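You operate a simulated robot arm through the tools that you are given. There is no shell and no other tool. Be economical: measure what you need, move in short steps, check, and stop when the job is done.

Carry out the task below with a simulated robot arm. There is one attempt and no reset: what you move stays moved.

TASK
Take the mixing cup and put it on top of the white tub on the top of the panel table.
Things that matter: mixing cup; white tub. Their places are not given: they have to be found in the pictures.

Only the result counts: the job must be done as asked and must still hold three seconds after the hand-in. Knocking over, shifting, dropping, spilling or breaking anything else fails it.

THE ROBOT
A 7-joint arm with a two-finger parallel gripper, fixed in place. Base frame: the origin is at the foot of the arm, x ahead of it, y to its left, z up; the work surface is at about z = 860. Readings come in mm, rad, newtons and seconds.
With the tool pointing down near the work surface it reaches from about 300 to 700 mm from the base axis. Its first joint turns from -1.152 to 1.152 rad. Payload 1.57 kg.
Tool frame: the origin (TCP) lies between the finger pads and is the grasp point; the fingertips stand 30 mm ahead of it; z points along the fingers, y is the line along which they close. Largest opening 110 mm; finger width 24, thickness 12; the body of the gripper, 48 by 112 mm, starts 78 mm behind the TCP.
Orientation is told as [roll, pitch, yaw] about the base's x, y, z axes, in that order, counted from this pose: with the fingers straight down and closing along the base's y, the tool's x points along the base's -x, its y along +y and its z along -z.

THE INTERFACE
- The arm moves only by the tool nudge_tool. Its argument "increments" is a list of rows, each a list of 7 numbers: the shift along the tool's x, y, z in mm, then the turn, a rotation vector about the tool's x, y, z in rad, then the finger opening in mm, from 0 to 110. In form: [[tx, ty, tz, ax, ay, az, grip], ...]. A call has 1 to 8 rows; each row is the pose to reach, as a shift and turn from the pose commanded when the call began, along the tool's axes at that moment. Each row takes 0.2 s and may step no farther than 50 mm and 0.15 rad from the row before; otherwise, or with a gripper value out of range, the whole call is refused. A pose out of reach is approached as far as the arm can. The call stops where the force on the tool passes 40 N (or 10 N more than at its start, if that is more) or the arm is blocked; 0.2 s more then pass. Each finger travels about 108 mm/s and halts on what it meets, pressing with about 26 N; the grip force reading is that of the motor and also rises with nothing between the fingers. The clock runs only during rows and for 0.2 s after the last one: add rows that repeat a pose to give the fingers time. The reply holds the time, the measured pose of the TCP, the force on the tool along the base axes, the opening and the grip force, in the units named above and with some noise, and new pictures: "pictures" is both (left out), scene, wrist or none.
- Cameras (640 x 400 px; columns grow to the right, rows downward): "scene" is fixed at [172.1, -400.5, 1399.9]; the picture's right is [0.68, -0.74, 0.00], its down [-0.45, -0.41, -0.79] and it looks along [0.59, 0.54, -0.61] (base axes); focal length 366 px, centre (320, 200). "wrist" rides on the gripper at [-36, 0, -80] in the tool frame; the picture's right is [0.00, -1.00, 0.00], its down [0.97, 0.00, -0.24] and it looks along [0.24, 0.00, 0.97] (tool axes); focal length 218 px, centre (320, 200).
- locate(camera, pixels): for up to 12 pixels [column, row] of the newest picture of that camera ("zoom" is the newest enlarged one), the place [x, y, z] in the base frame of the surface seen there, good to about 3 mm. The clock stands still meanwhile.
- inspect(camera, box): a new picture of the part [left, top, right, bottom] of that camera's present view, enlarged. The clock stands still meanwhile.
- finish_job(): hands the job in; it is judged then, once.

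Work in short steps. Measure before you move; look again where a grasp or a placing could have gone wrong, and mend it. You have 60 turns and 120 pictures in all, those below and enlarged ones among them. Open the gripper and draw the arm clear of the work before you hand the job in, unless the task says otherwise; then end with one line.

The tools are called after ">>>" as name(argument=value, ...) on one line, values as JSON. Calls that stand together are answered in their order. nudge_tool: Moves the arm, as the interface text tells. Its arguments: {"type":"object","properties":{"increments":{"type":"array"},"pictures":{"type":"string","enum":["both","scene","wrist","none"]}},"required":["increments"]} The other tools are called the same way: locate (camera, pixels) gives the place of the surface under pixels of a picture; inspect (camera, box) takes an enlarged picture of a part of a camera's view; finish_job () hands the job in.

At the start:

```text
clock: 0.0
position: [330.4, -33.0, 1167.6]
orientation: [0.0, 0.0, 0.001]
wrist_force: [-0.5, 0.5, -0.1]
opening: 110.2
grip_force: 0.1
```

scene: 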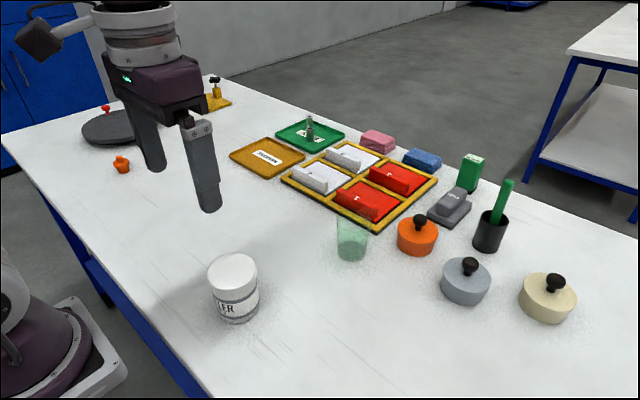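
wrist: 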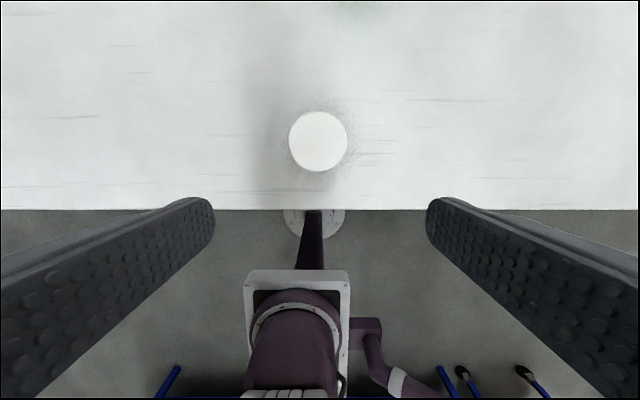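

The mixing cup appears to be the translucent green cup near (352,238) and the white tub the white-lidded jar near (233,285). I enlarge the area and locate points.

>>> inspect(camera="scene", box=[190, 180, 450, 342])

>>> locate(camera="scene", pixels=[[232, 258], [232, 270], [210, 270], [256, 270], [233, 284], [240, 318], [352, 222], [352, 240], [340, 240], [366, 240], [352, 258], [352, 214]])

```text
2.46 times, centred on (320, 261) of scene
```

zoom: 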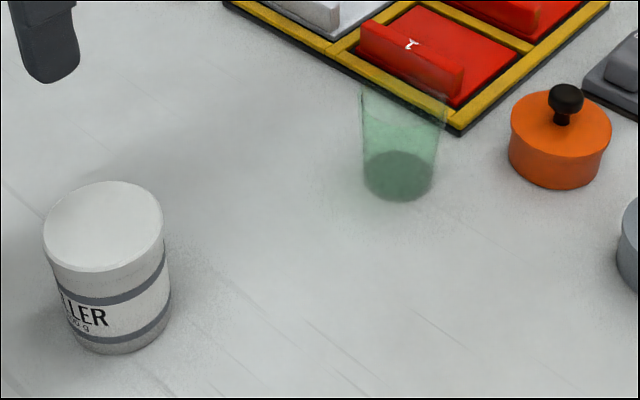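

```text
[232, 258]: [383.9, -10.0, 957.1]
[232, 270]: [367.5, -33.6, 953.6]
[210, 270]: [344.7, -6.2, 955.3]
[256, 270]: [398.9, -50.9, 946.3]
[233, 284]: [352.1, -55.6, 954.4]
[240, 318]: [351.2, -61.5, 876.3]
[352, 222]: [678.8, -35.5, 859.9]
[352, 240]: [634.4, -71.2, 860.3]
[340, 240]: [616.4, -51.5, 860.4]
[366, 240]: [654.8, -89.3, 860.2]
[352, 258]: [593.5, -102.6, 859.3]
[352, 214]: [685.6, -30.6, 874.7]
```

The cup is transparent, so locate sees through it. From its base ellipse I estimate its centre at about (611,-90), 60–67 mm wide and about 83 mm tall. The tub top is centred near (367,-34,955). I move high over the cup to look with the wrist camera.

>>> nudge_tool(increments=[[-45, -9.5, 10, 0, 0, 0, 110], [-90, -19, 20, 0, 0, 0, 110], [-135, -28.5, 30, 0, 0, 0, 110], [-180, -38, 40, 0, 0, 0, 110], [-225, -47.5, 50, 0, 0, 0, 110], [-270, -57, 60, 0, 0, 0, 110]])

>>> locate(camera="scene", pixels=[[400, 232], [405, 248], [417, 250], [345, 206], [376, 229], [345, 212], [360, 220], [365, 195]])

```text
clock: 1.4
position: [600.1, -90.0, 1109.6]
orientation: [0.001, 0.002, 0.002]
wrist_force: [0.5, -0.3, 0.1]
opening: 109.8
grip_force: 0.0
```

scene: 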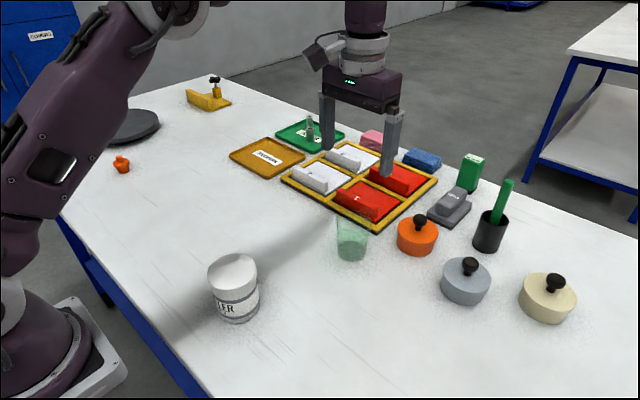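
wrist: 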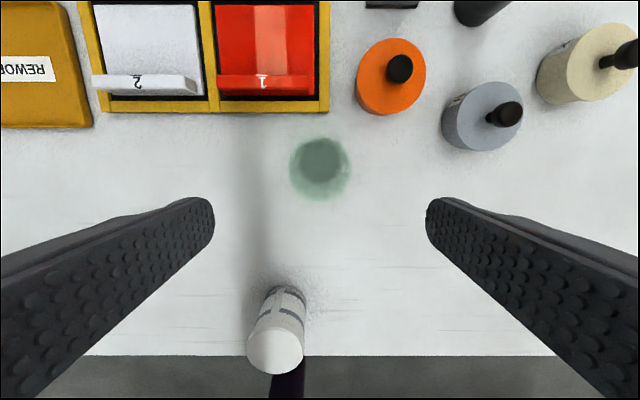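

```text
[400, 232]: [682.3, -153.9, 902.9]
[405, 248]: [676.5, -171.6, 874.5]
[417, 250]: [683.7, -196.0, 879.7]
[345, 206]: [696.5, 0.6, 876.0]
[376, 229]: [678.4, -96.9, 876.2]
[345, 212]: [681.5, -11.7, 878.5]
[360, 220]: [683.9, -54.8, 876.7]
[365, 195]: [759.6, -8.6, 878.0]
```

The cup base is seen at wrist (320,160) and its rim ring around (320,169). I measure the points there.

>>> locate(camera="wrist", pixels=[[320, 160], [320, 139], [320, 182], [299, 160], [342, 160], [320, 199], [290, 169], [350, 169], [390, 113], [443, 130]])

>>> inspect(camera="wrist", box=[256, 120, 384, 200])

```text
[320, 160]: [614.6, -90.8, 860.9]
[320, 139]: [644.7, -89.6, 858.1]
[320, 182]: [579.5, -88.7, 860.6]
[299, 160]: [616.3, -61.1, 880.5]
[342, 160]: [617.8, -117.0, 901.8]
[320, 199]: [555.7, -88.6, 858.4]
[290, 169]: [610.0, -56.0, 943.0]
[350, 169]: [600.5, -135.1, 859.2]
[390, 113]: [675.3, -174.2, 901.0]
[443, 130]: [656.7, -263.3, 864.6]
```

```text
5.00 times, centred on (320, 160) of wrist
```

zoom: 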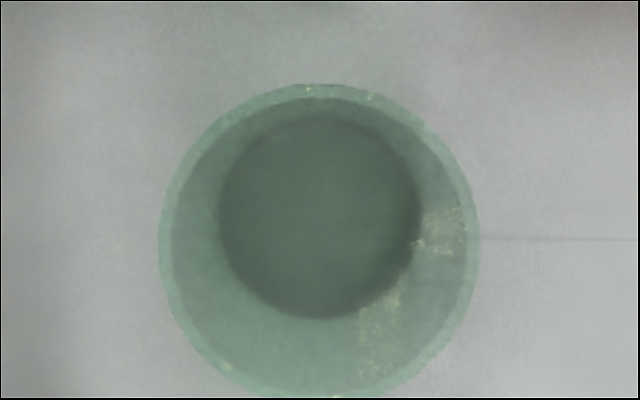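

Rim measured at z≈943, with the cup axis at about (611,-90). The approach at ±55 mm opening clears the pots. I descend to z≈906 with the fingers open.

>>> nudge_tool(increments=[[-11, 0, 40, 0, 0, 0, 110], [-11, 0, 80, 0, 0, 0, 110], [-11, 0, 120, 0, 0, 0, 110], [-11, 0, 155, 0, 0, 0, 110], [-11, 0, 185, 0, 0, 0, 110], [-11, 0, 203, 0, 0, 0, 110]])

```text
clock: 2.8
position: [609.9, -91.3, 903.7]
orientation: [0.001, 0.0, 0.002]
wrist_force: [-0.7, 0.0, 0.1]
opening: 110.1
grip_force: 0.1
```

scene: 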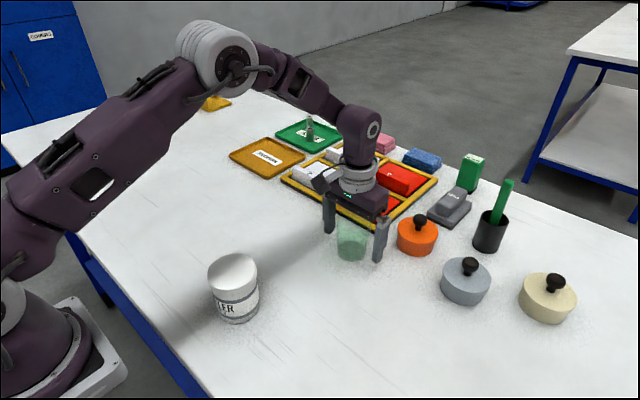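
wrist: 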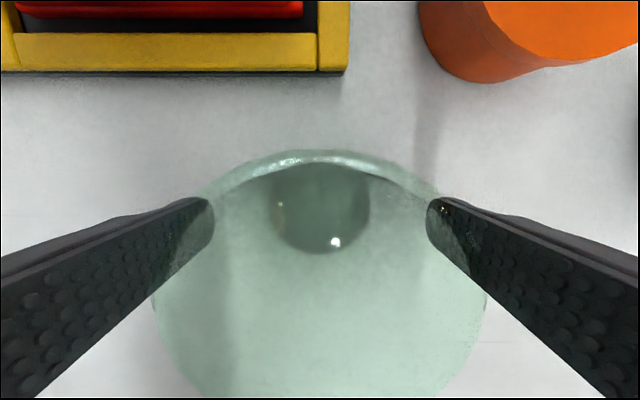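

The cup sits centred between the fingers. I close them slowly.

>>> nudge_tool(increments=[[-11, 0, 203, 0, 0, 0, 80], [-11, 0, 203, 0, 0, 0, 66], [-11, 0, 203, 0, 0, 0, 60], [-11, 0, 203, 0, 0, 0, 54], [-11, 0, 203, 0, 0, 0, 50], [-11, 0, 203, 0, 0, 0, 50]])

```text
refused: row 1 steps farther than a row can; nothing moved
```

The offsets are counted from the current pose, so I use zeros.

>>> nudge_tool(increments=[[0, 0, 0, 0, 0, 0, 80], [0, 0, 0, 0, 0, 0, 66], [0, 0, 0, 0, 0, 0, 60], [0, 0, 0, 0, 0, 0, 54], [0, 0, 0, 0, 0, 0, 50], [0, 0, 0, 0, 0, 0, 50]])

```text
clock: 4.2
position: [611.4, -90.2, 905.5]
orientation: [0.0, -0.001, 0.001]
wrist_force: [-0.6, -0.8, 0.1]
opening: 65.3
grip_force: 26.0
```

scene: 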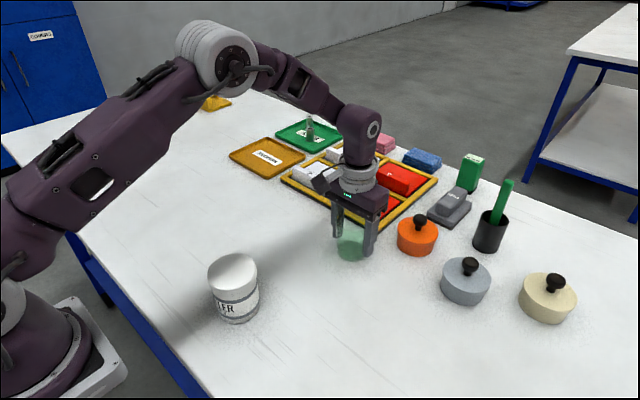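
wrist: 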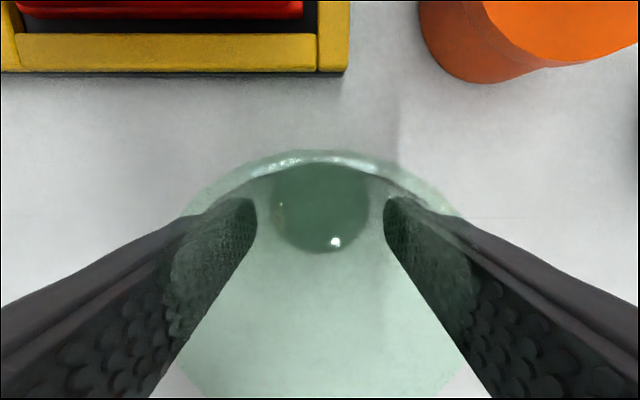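

Gripped at an opening of 65 mm. I lift straight up gently to clear the tub height.

>>> nudge_tool(increments=[[0, 0, -10, 0, 0, 0, 50], [0, 0, -30, 0, 0, 0, 50], [0, 0, -60, 0, 0, 0, 50], [0, 0, -90, 0, 0, 0, 50], [0, 0, -120, 0, 0, 0, 50], [0, 0, -145, 0, 0, 0, 50], [0, 0, -160, 0, 0, 0, 50]])

```text
clock: 5.8
position: [610.1, -90.8, 1065.1]
orientation: [0.001, 0.001, -0.002]
wrist_force: [0.1, -0.4, -0.4]
opening: 64.8
grip_force: 25.9
```

scene: 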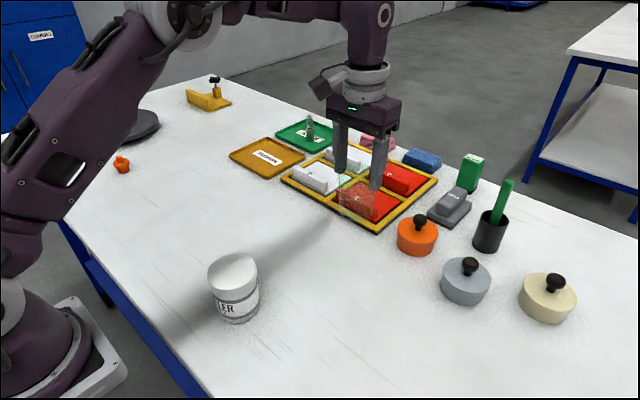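
wrist: 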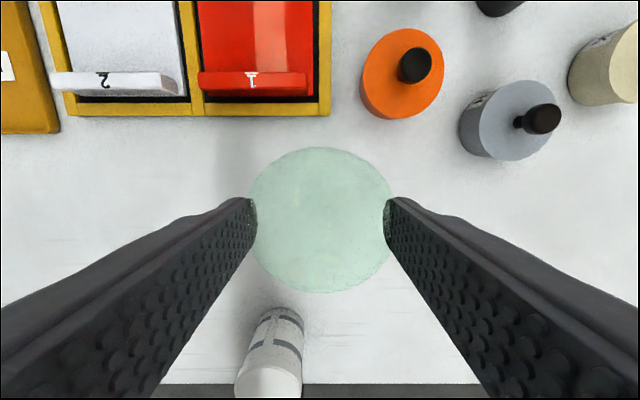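

The cup looks lower in the fingers than expected, perhaps slipping. I take a closer look.

>>> inspect(camera="scene", box=[296, 100, 424, 240])

>>> locate(camera="wrist", pixels=[[320, 149], [320, 220], [320, 290], [252, 225], [388, 225], [320, 180]])

```text
2.86 times, centred on (360, 170) of scene
```

zoom: 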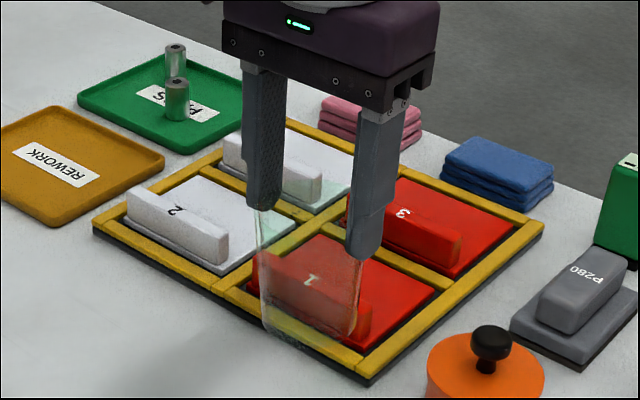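

```text
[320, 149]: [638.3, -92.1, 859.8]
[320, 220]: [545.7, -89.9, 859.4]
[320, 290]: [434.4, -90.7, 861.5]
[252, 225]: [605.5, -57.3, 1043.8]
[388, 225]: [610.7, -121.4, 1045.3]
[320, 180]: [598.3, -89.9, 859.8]
```

The cup has slid down the pads: its rim is now at about z 1045, near the fingertips, so its base is at about 962. I lower it straight back to the same bare spot before it slips out, then regrip.

>>> nudge_tool(increments=[[0, 0, 30, 0, 0, 0, 50], [0, 0, 60, 0, 0, 0, 50], [0, 0, 80, 0, 0, 0, 50], [0, 0, 92, 0, 0, 0, 50]])

```text
clock: 6.8
position: [610.8, -89.3, 973.7]
orientation: [-0.001, 0.0, 0.001]
wrist_force: [0.3, 0.3, -0.5]
opening: 65.1
grip_force: 26.3
```

scene: 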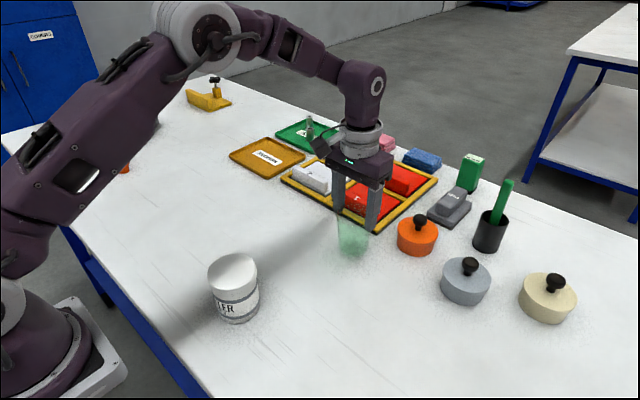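
wrist: 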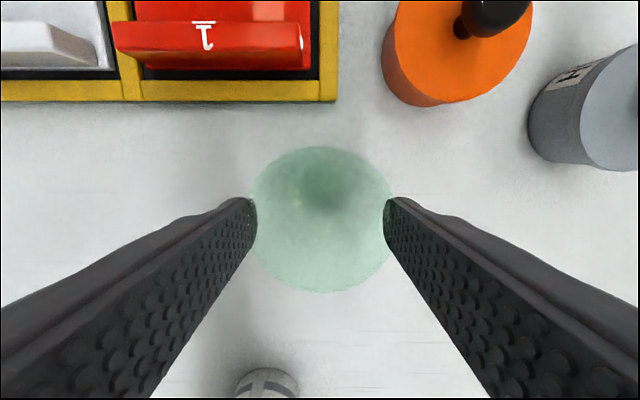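

The hold has been steady since (same ring, rows 147–293), with the base about 10 mm above the table. I set it down in small steps before regripping lower on the cup.

>>> nudge_tool(increments=[[0, 0, 4, 0, 0, 0, 50], [0, 0, 7, 0, 0, 0, 50], [0, 0, 10, 0, 0, 0, 50], [0, 0, 12, 0, 0, 0, 50], [0, 0, 12, 0, 0, 0, 50]])

>>> inspect(camera="scene", box=[288, 170, 416, 270])

```text
clock: 8.0
position: [610.3, -89.9, 961.6]
orientation: [0.0, 0.001, 0.001]
wrist_force: [0.2, -0.2, 0.0]
opening: 65.0
grip_force: 25.4
```

scene: 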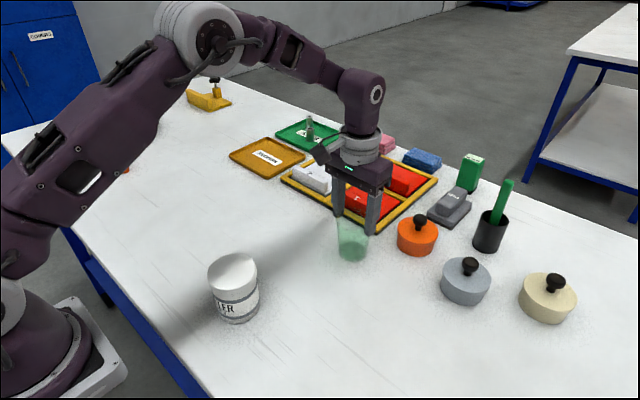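
wrist: 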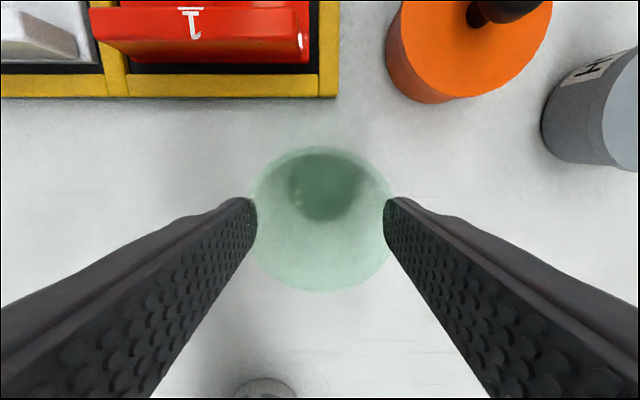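

```text
4.00 times, centred on (352, 220) of scene
```

zoom: 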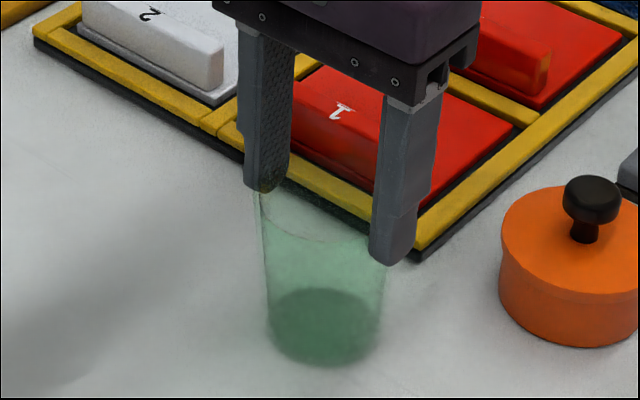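

The base shadow is nearly sharp; contact should be a millimetre or two away. I lower 3 mm more, then open gently.

>>> nudge_tool(increments=[[0, 0, 1, 0, 0, 0, 50], [0, 0, 2, 0, 0, 0, 50], [0, 0, 3, 0, 0, 0, 50], [0, 0, 3, 0, 0, 0, 50]], pictures="wrist")

>>> inspect(camera="scene", box=[288, 170, 416, 270])

```text
clock: 9.0
position: [611.3, -90.2, 959.0]
orientation: [-0.001, -0.003, 0.0]
wrist_force: [-0.1, -5.1, 16.7]
opening: 65.0
grip_force: 25.9
```

wrist: 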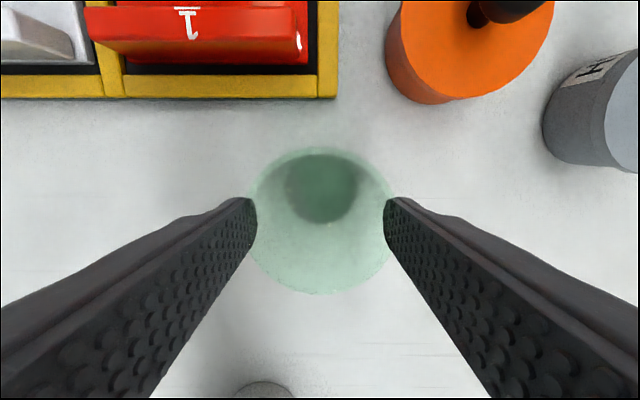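

```text
4.00 times, centred on (352, 220) of scene
```

zoom: 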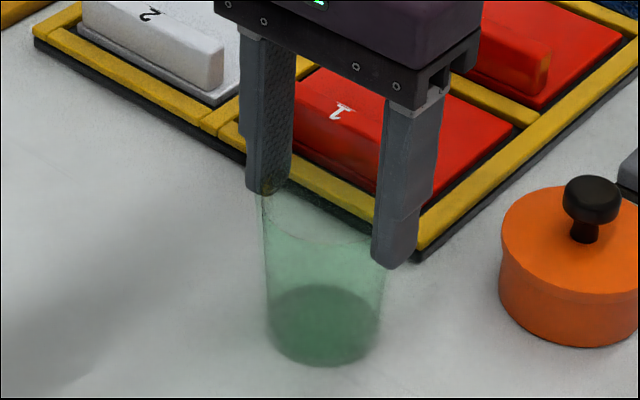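

Contact now: 16.7 N upward and the cup didn't slip in the fingers, so this rim grip on the fingertips is firm (base is 100 mm below the TCP). I keep it and lift slowly, then check.

>>> nudge_tool(increments=[[0, 0, -2, 0, 0, 0, 50], [0, 0, -6, 0, 0, 0, 50], [0, 0, -14, 0, 0, 0, 50], [0, 0, -26, 0, 0, 0, 50], [0, 0, -40, 0, 0, 0, 50], [0, 0, -52, 0, 0, 0, 50], [0, 0, -60, 0, 0, 0, 50]], pictures="wrist")

```text
clock: 10.6
position: [610.9, -89.7, 1019.2]
orientation: [-0.001, 0.0, 0.001]
wrist_force: [0.6, 0.0, 0.4]
opening: 65.2
grip_force: 25.7
```

wrist: 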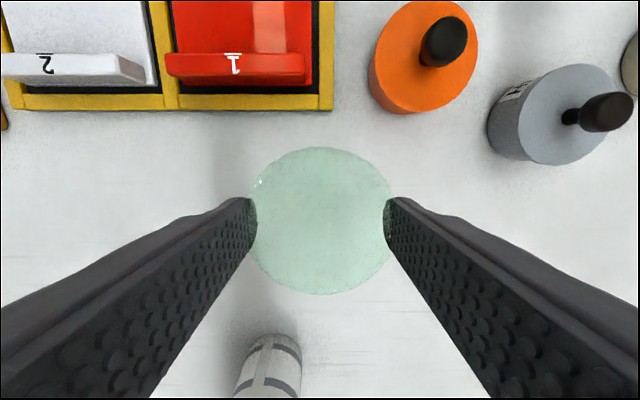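

The ring is unchanged (rows 147–294), so the grip is firm. I lift on to z≈1125.

>>> nudge_tool(increments=[[0, 0, -10, 0, 0, 0, 50], [0, 0, -30, 0, 0, 0, 50], [0, 0, -52, 0, 0, 0, 50], [0, 0, -75, 0, 0, 0, 50], [0, 0, -95, 0, 0, 0, 50], [0, 0, -105, 0, 0, 0, 50]], pictures="wrist")

```text
clock: 12.0
position: [610.9, -90.0, 1124.0]
orientation: [0.0, 0.0, 0.002]
wrist_force: [-0.5, 0.3, -0.8]
opening: 65.5
grip_force: 26.1
```

wrist: 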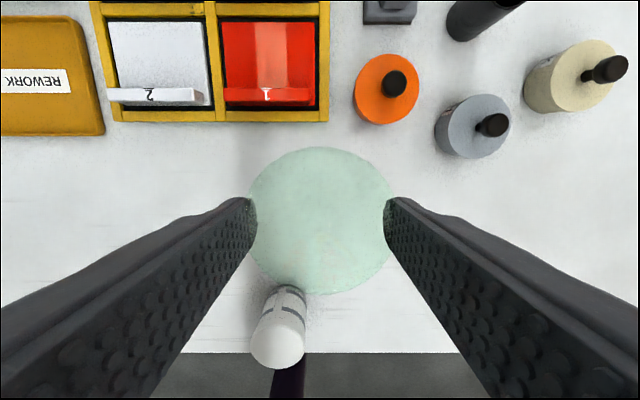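

Still firm. I carry it over to above the tub, target (367,-34).

>>> nudge_tool(increments=[[12, 3, 0, 0, 0, 0, 50], [40, 9, 0, 0, 0, 0, 50], [80, 18, 0, 0, 0, 0, 50], [122, 28, 0, 0, 0, 0, 50], [164, 38, 0, 0, 0, 0, 50], [204, 47, 0, 0, 0, 0, 50], [232, 53, 0, 0, 0, 0, 50], [244, 56, 0, 0, 0, 0, 50]])

>>> inspect(camera="scene", box=[160, 150, 320, 330])

```text
clock: 13.8
position: [365.8, -33.5, 1123.0]
orientation: [0.001, 0.001, -0.001]
wrist_force: [-0.2, -1.2, -0.1]
opening: 65.3
grip_force: 25.9
```

scene: 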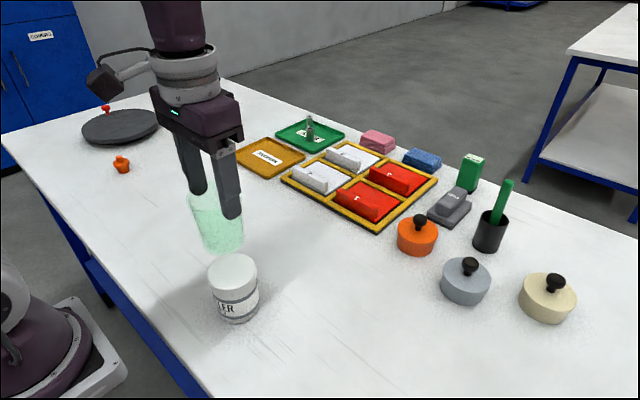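
wrist: 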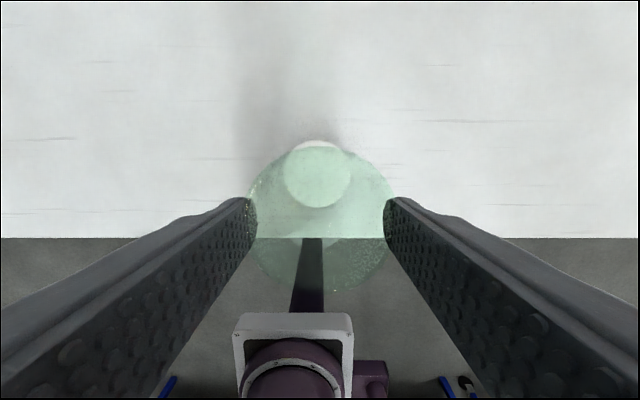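

```text
2.22 times, centred on (240, 240) of scene
```

zoom: 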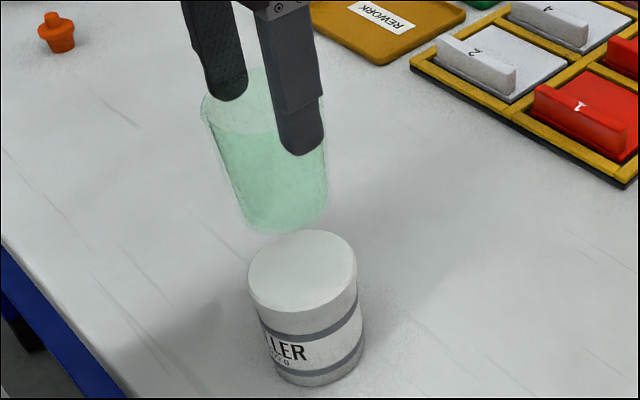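

Tub centre from the wrist view computes as about (372,-31) versus (367,-34) from the scene. I measure the tub lid's edges to refine this.

>>> locate(camera="zoom", pixels=[[252, 270], [352, 265], [303, 268], [303, 235], [303, 302], [270, 242], [340, 242], [270, 298], [335, 298]])

>>> locate(camera="wrist", pixels=[[318, 143], [318, 175], [318, 203], [287, 175], [349, 175]])

```text
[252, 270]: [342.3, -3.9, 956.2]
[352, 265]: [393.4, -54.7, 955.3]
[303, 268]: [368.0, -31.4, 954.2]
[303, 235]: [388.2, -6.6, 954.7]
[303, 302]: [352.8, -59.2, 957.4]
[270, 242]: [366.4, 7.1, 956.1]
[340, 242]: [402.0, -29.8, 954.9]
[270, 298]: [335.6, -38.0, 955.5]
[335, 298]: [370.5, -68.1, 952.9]
```

```text
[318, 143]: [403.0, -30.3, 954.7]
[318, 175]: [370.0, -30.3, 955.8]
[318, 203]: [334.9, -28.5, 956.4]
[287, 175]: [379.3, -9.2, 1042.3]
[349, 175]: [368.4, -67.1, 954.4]
```

The lid centre is about (369.5,-30.5) with its top at 955. I correct by 3 mm each way and descend to just above it.

>>> nudge_tool(increments=[[-3, 3, 5, 0, 0, 0, 50], [-3, 3, 18, 0, 0, 0, 50], [-3, 3, 32, 0, 0, 0, 50], [-3, 3, 46, 0, 0, 0, 50], [-3, 3, 56, 0, 0, 0, 50], [-3, 3, 61, 0, 0, 0, 50]], pictures="scene")

>>> inspect(camera="scene", box=[170, 190, 298, 330])

```text
clock: 15.2
position: [370.1, -31.0, 1062.3]
orientation: [0.001, 0.0, 0.001]
wrist_force: [0.3, 0.0, 0.3]
opening: 65.2
grip_force: 25.7
```

scene: 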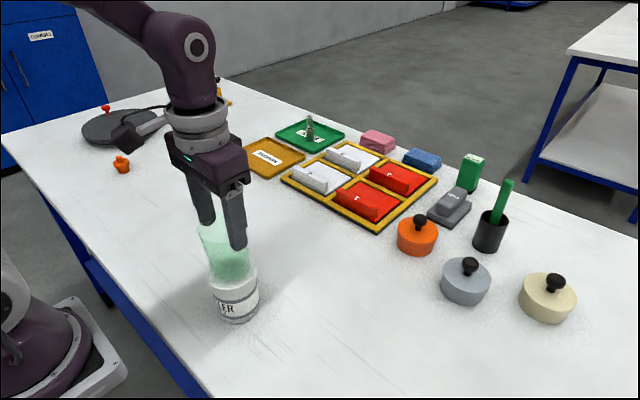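

```text
2.86 times, centred on (234, 260) of scene
```

zoom: 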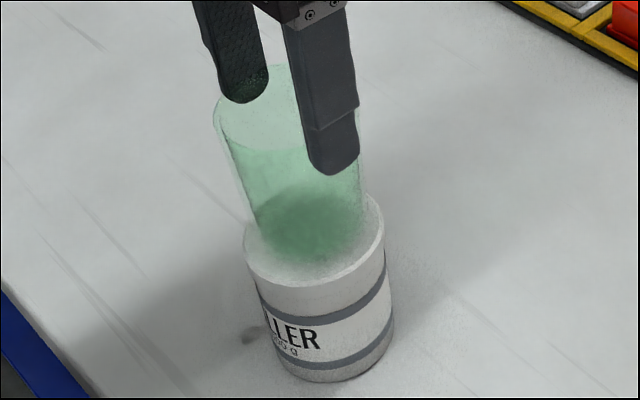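

Base is a few mm above the lid. I lower in 1–1.5 mm steps, watching force.

>>> nudge_tool(increments=[[0, 0, 1.5, 0, 0, 0, 50], [0, 0, 3, 0, 0, 0, 50], [0, 0, 4, 0, 0, 0, 50], [0, 0, 5, 0, 0, 0, 50], [0, 0, 5, 0, 0, 0, 50]], pictures="none")

>>> inspect(camera="scene", box=[170, 190, 298, 330])

```text
clock: 16.4
position: [369.6, -31.3, 1056.0]
orientation: [0.0, 0.001, -0.002]
wrist_force: [-0.4, 0.1, -0.6]
opening: 65.3
grip_force: 26.6
```

```text
2.86 times, centred on (234, 260) of scene
```

zoom: 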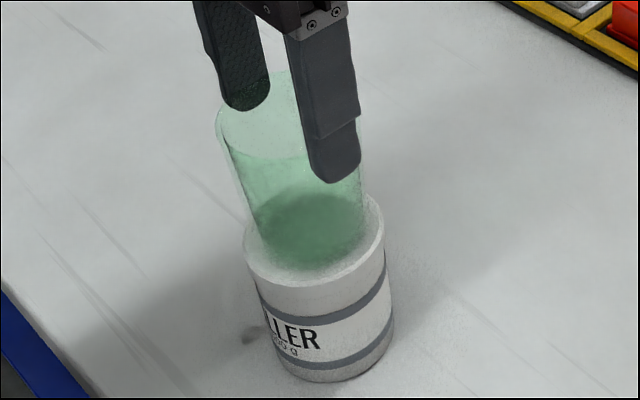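

No contact yet. I lower 1 mm at a time.

>>> nudge_tool(increments=[[0, 0, 0.7, 0, 0, 0, 50], [0, 0, 1.4, 0, 0, 0, 50], [0, 0, 1.4, 0, 0, 0, 50]], pictures="none")

```text
clock: 17.2
position: [369.8, -31.0, 1055.7]
orientation: [0.0, 0.001, 0.001]
wrist_force: [-0.4, 0.1, 0.2]
opening: 65.1
grip_force: 26.5
```

Still no force; one more millimetre.

>>> nudge_tool(increments=[[0, 0, 0.5, 0, 0, 0, 50], [0, 0, 1.0, 0, 0, 0, 50], [0, 0, 1.0, 0, 0, 0, 50]], pictures="none")

```text
clock: 18.0
position: [370.6, -30.1, 1055.2]
orientation: [-0.001, 0.0, 0.0]
wrist_force: [-0.3, 0.5, -0.4]
opening: 65.1
grip_force: 26.2
```

No contact yet; another 1.2 mm.

>>> nudge_tool(increments=[[0, 0, 0.6, 0, 0, 0, 50], [0, 0, 1.2, 0, 0, 0, 50], [0, 0, 1.2, 0, 0, 0, 50]], pictures="none")

>>> inspect(camera="scene", box=[170, 190, 298, 330])

```text
clock: 18.8
position: [370.0, -31.8, 1053.2]
orientation: [0.001, 0.0, 0.001]
wrist_force: [0.3, -1.5, 10.0]
opening: 65.2
grip_force: 25.7
```

```text
2.86 times, centred on (234, 260) of scene
```

zoom: 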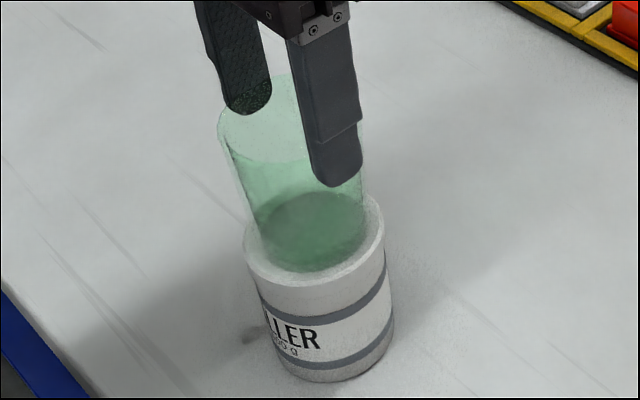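

Contact at 10 N; the base sits well within the lid. I back off 0.5 mm to relieve the preload, then open gradually and symmetrically.

>>> nudge_tool(increments=[[0, 0, -0.4, 0, 0, 0, 50], [0, 0, -0.4, 0, 0, 0, 64], [0, 0, -0.4, 0, 0, 0, 67], [0, 0, -0.4, 0, 0, 0, 72], [0, 0, -0.4, 0, 0, 0, 80], [0, 0, -0.4, 0, 0, 0, 95], [0, 0, -0.4, 0, 0, 0, 105]])

```text
clock: 20.4
position: [369.2, -31.7, 1053.9]
orientation: [0.0, 0.0, -0.001]
wrist_force: [-0.1, -0.4, -0.4]
opening: 105.1
grip_force: 0.2
```

scene: 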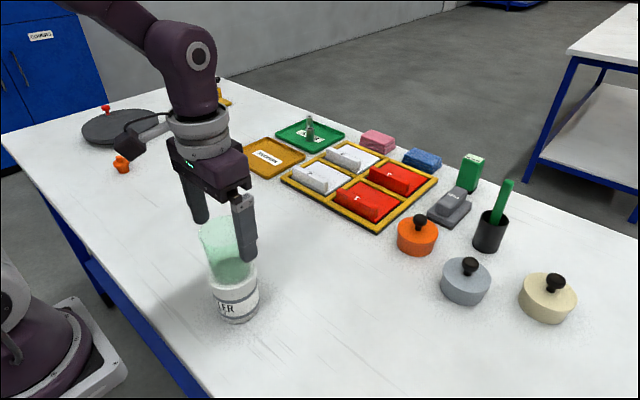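
wrist: 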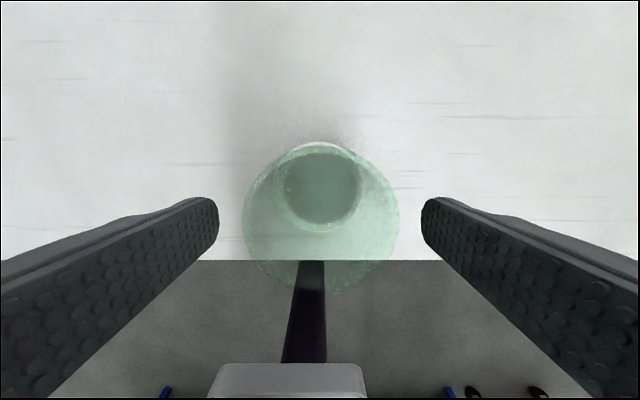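

The cup stands on the tub and the fingers are clear of it. I retreat straight up.

>>> nudge_tool(increments=[[0, 0, -10, 0, 0, 0, 105], [0, 0, -30, 0, 0, 0, 105], [0, 0, -60, 0, 0, 0, 105], [0, 0, -90, 0, 0, 0, 105], [0, 0, -120, 0, 0, 0, 105], [0, 0, -140, 0, 0, 0, 105], [0, 0, -140, 0, 0, 0, 105]])

>>> inspect(camera="scene", box=[170, 190, 298, 330])

```text
clock: 22.0
position: [370.8, -30.0, 1194.5]
orientation: [-0.001, 0.001, 0.0]
wrist_force: [0.3, 1.0, -0.4]
opening: 105.0
grip_force: 0.1
```

scene: 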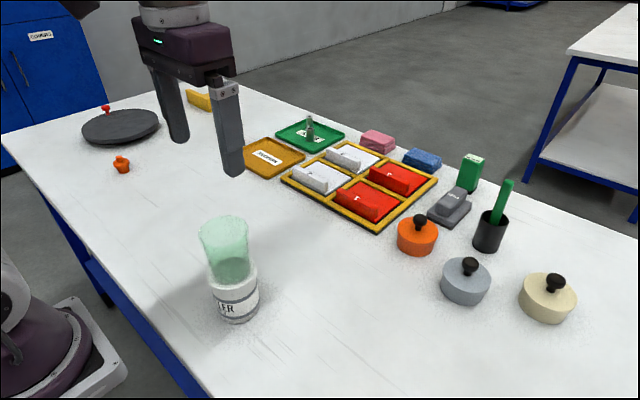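
wrist: 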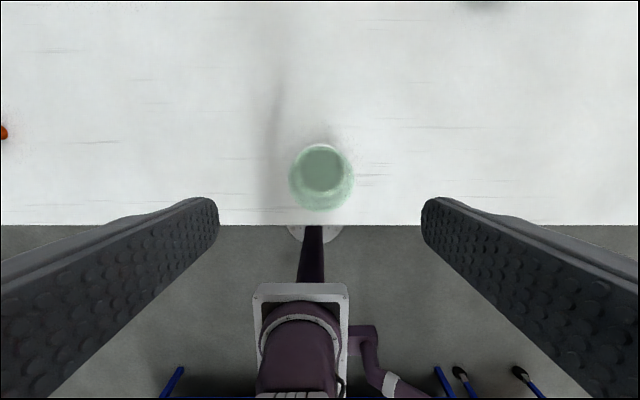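

```text
2.86 times, centred on (234, 260) of scene
```

zoom: 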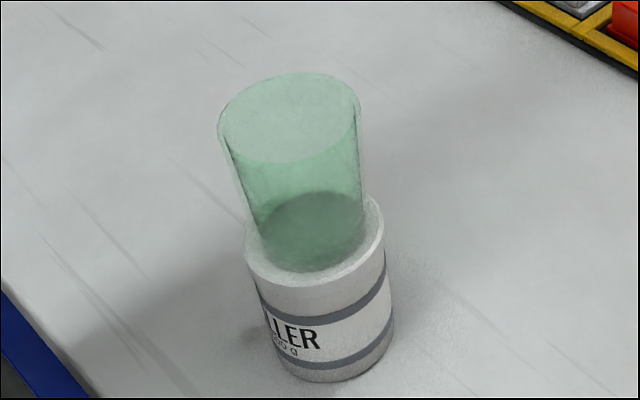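

The cup stands upright on the tub lid, nothing else has moved, and the gripper is open and clear. I hand in.

>>> finish_job()

```text
The job is handed in.
```

The mixing cup is standing upright on top of the white tub, the gripper is open and clear, and I saw nothing else move; the job is handed in.
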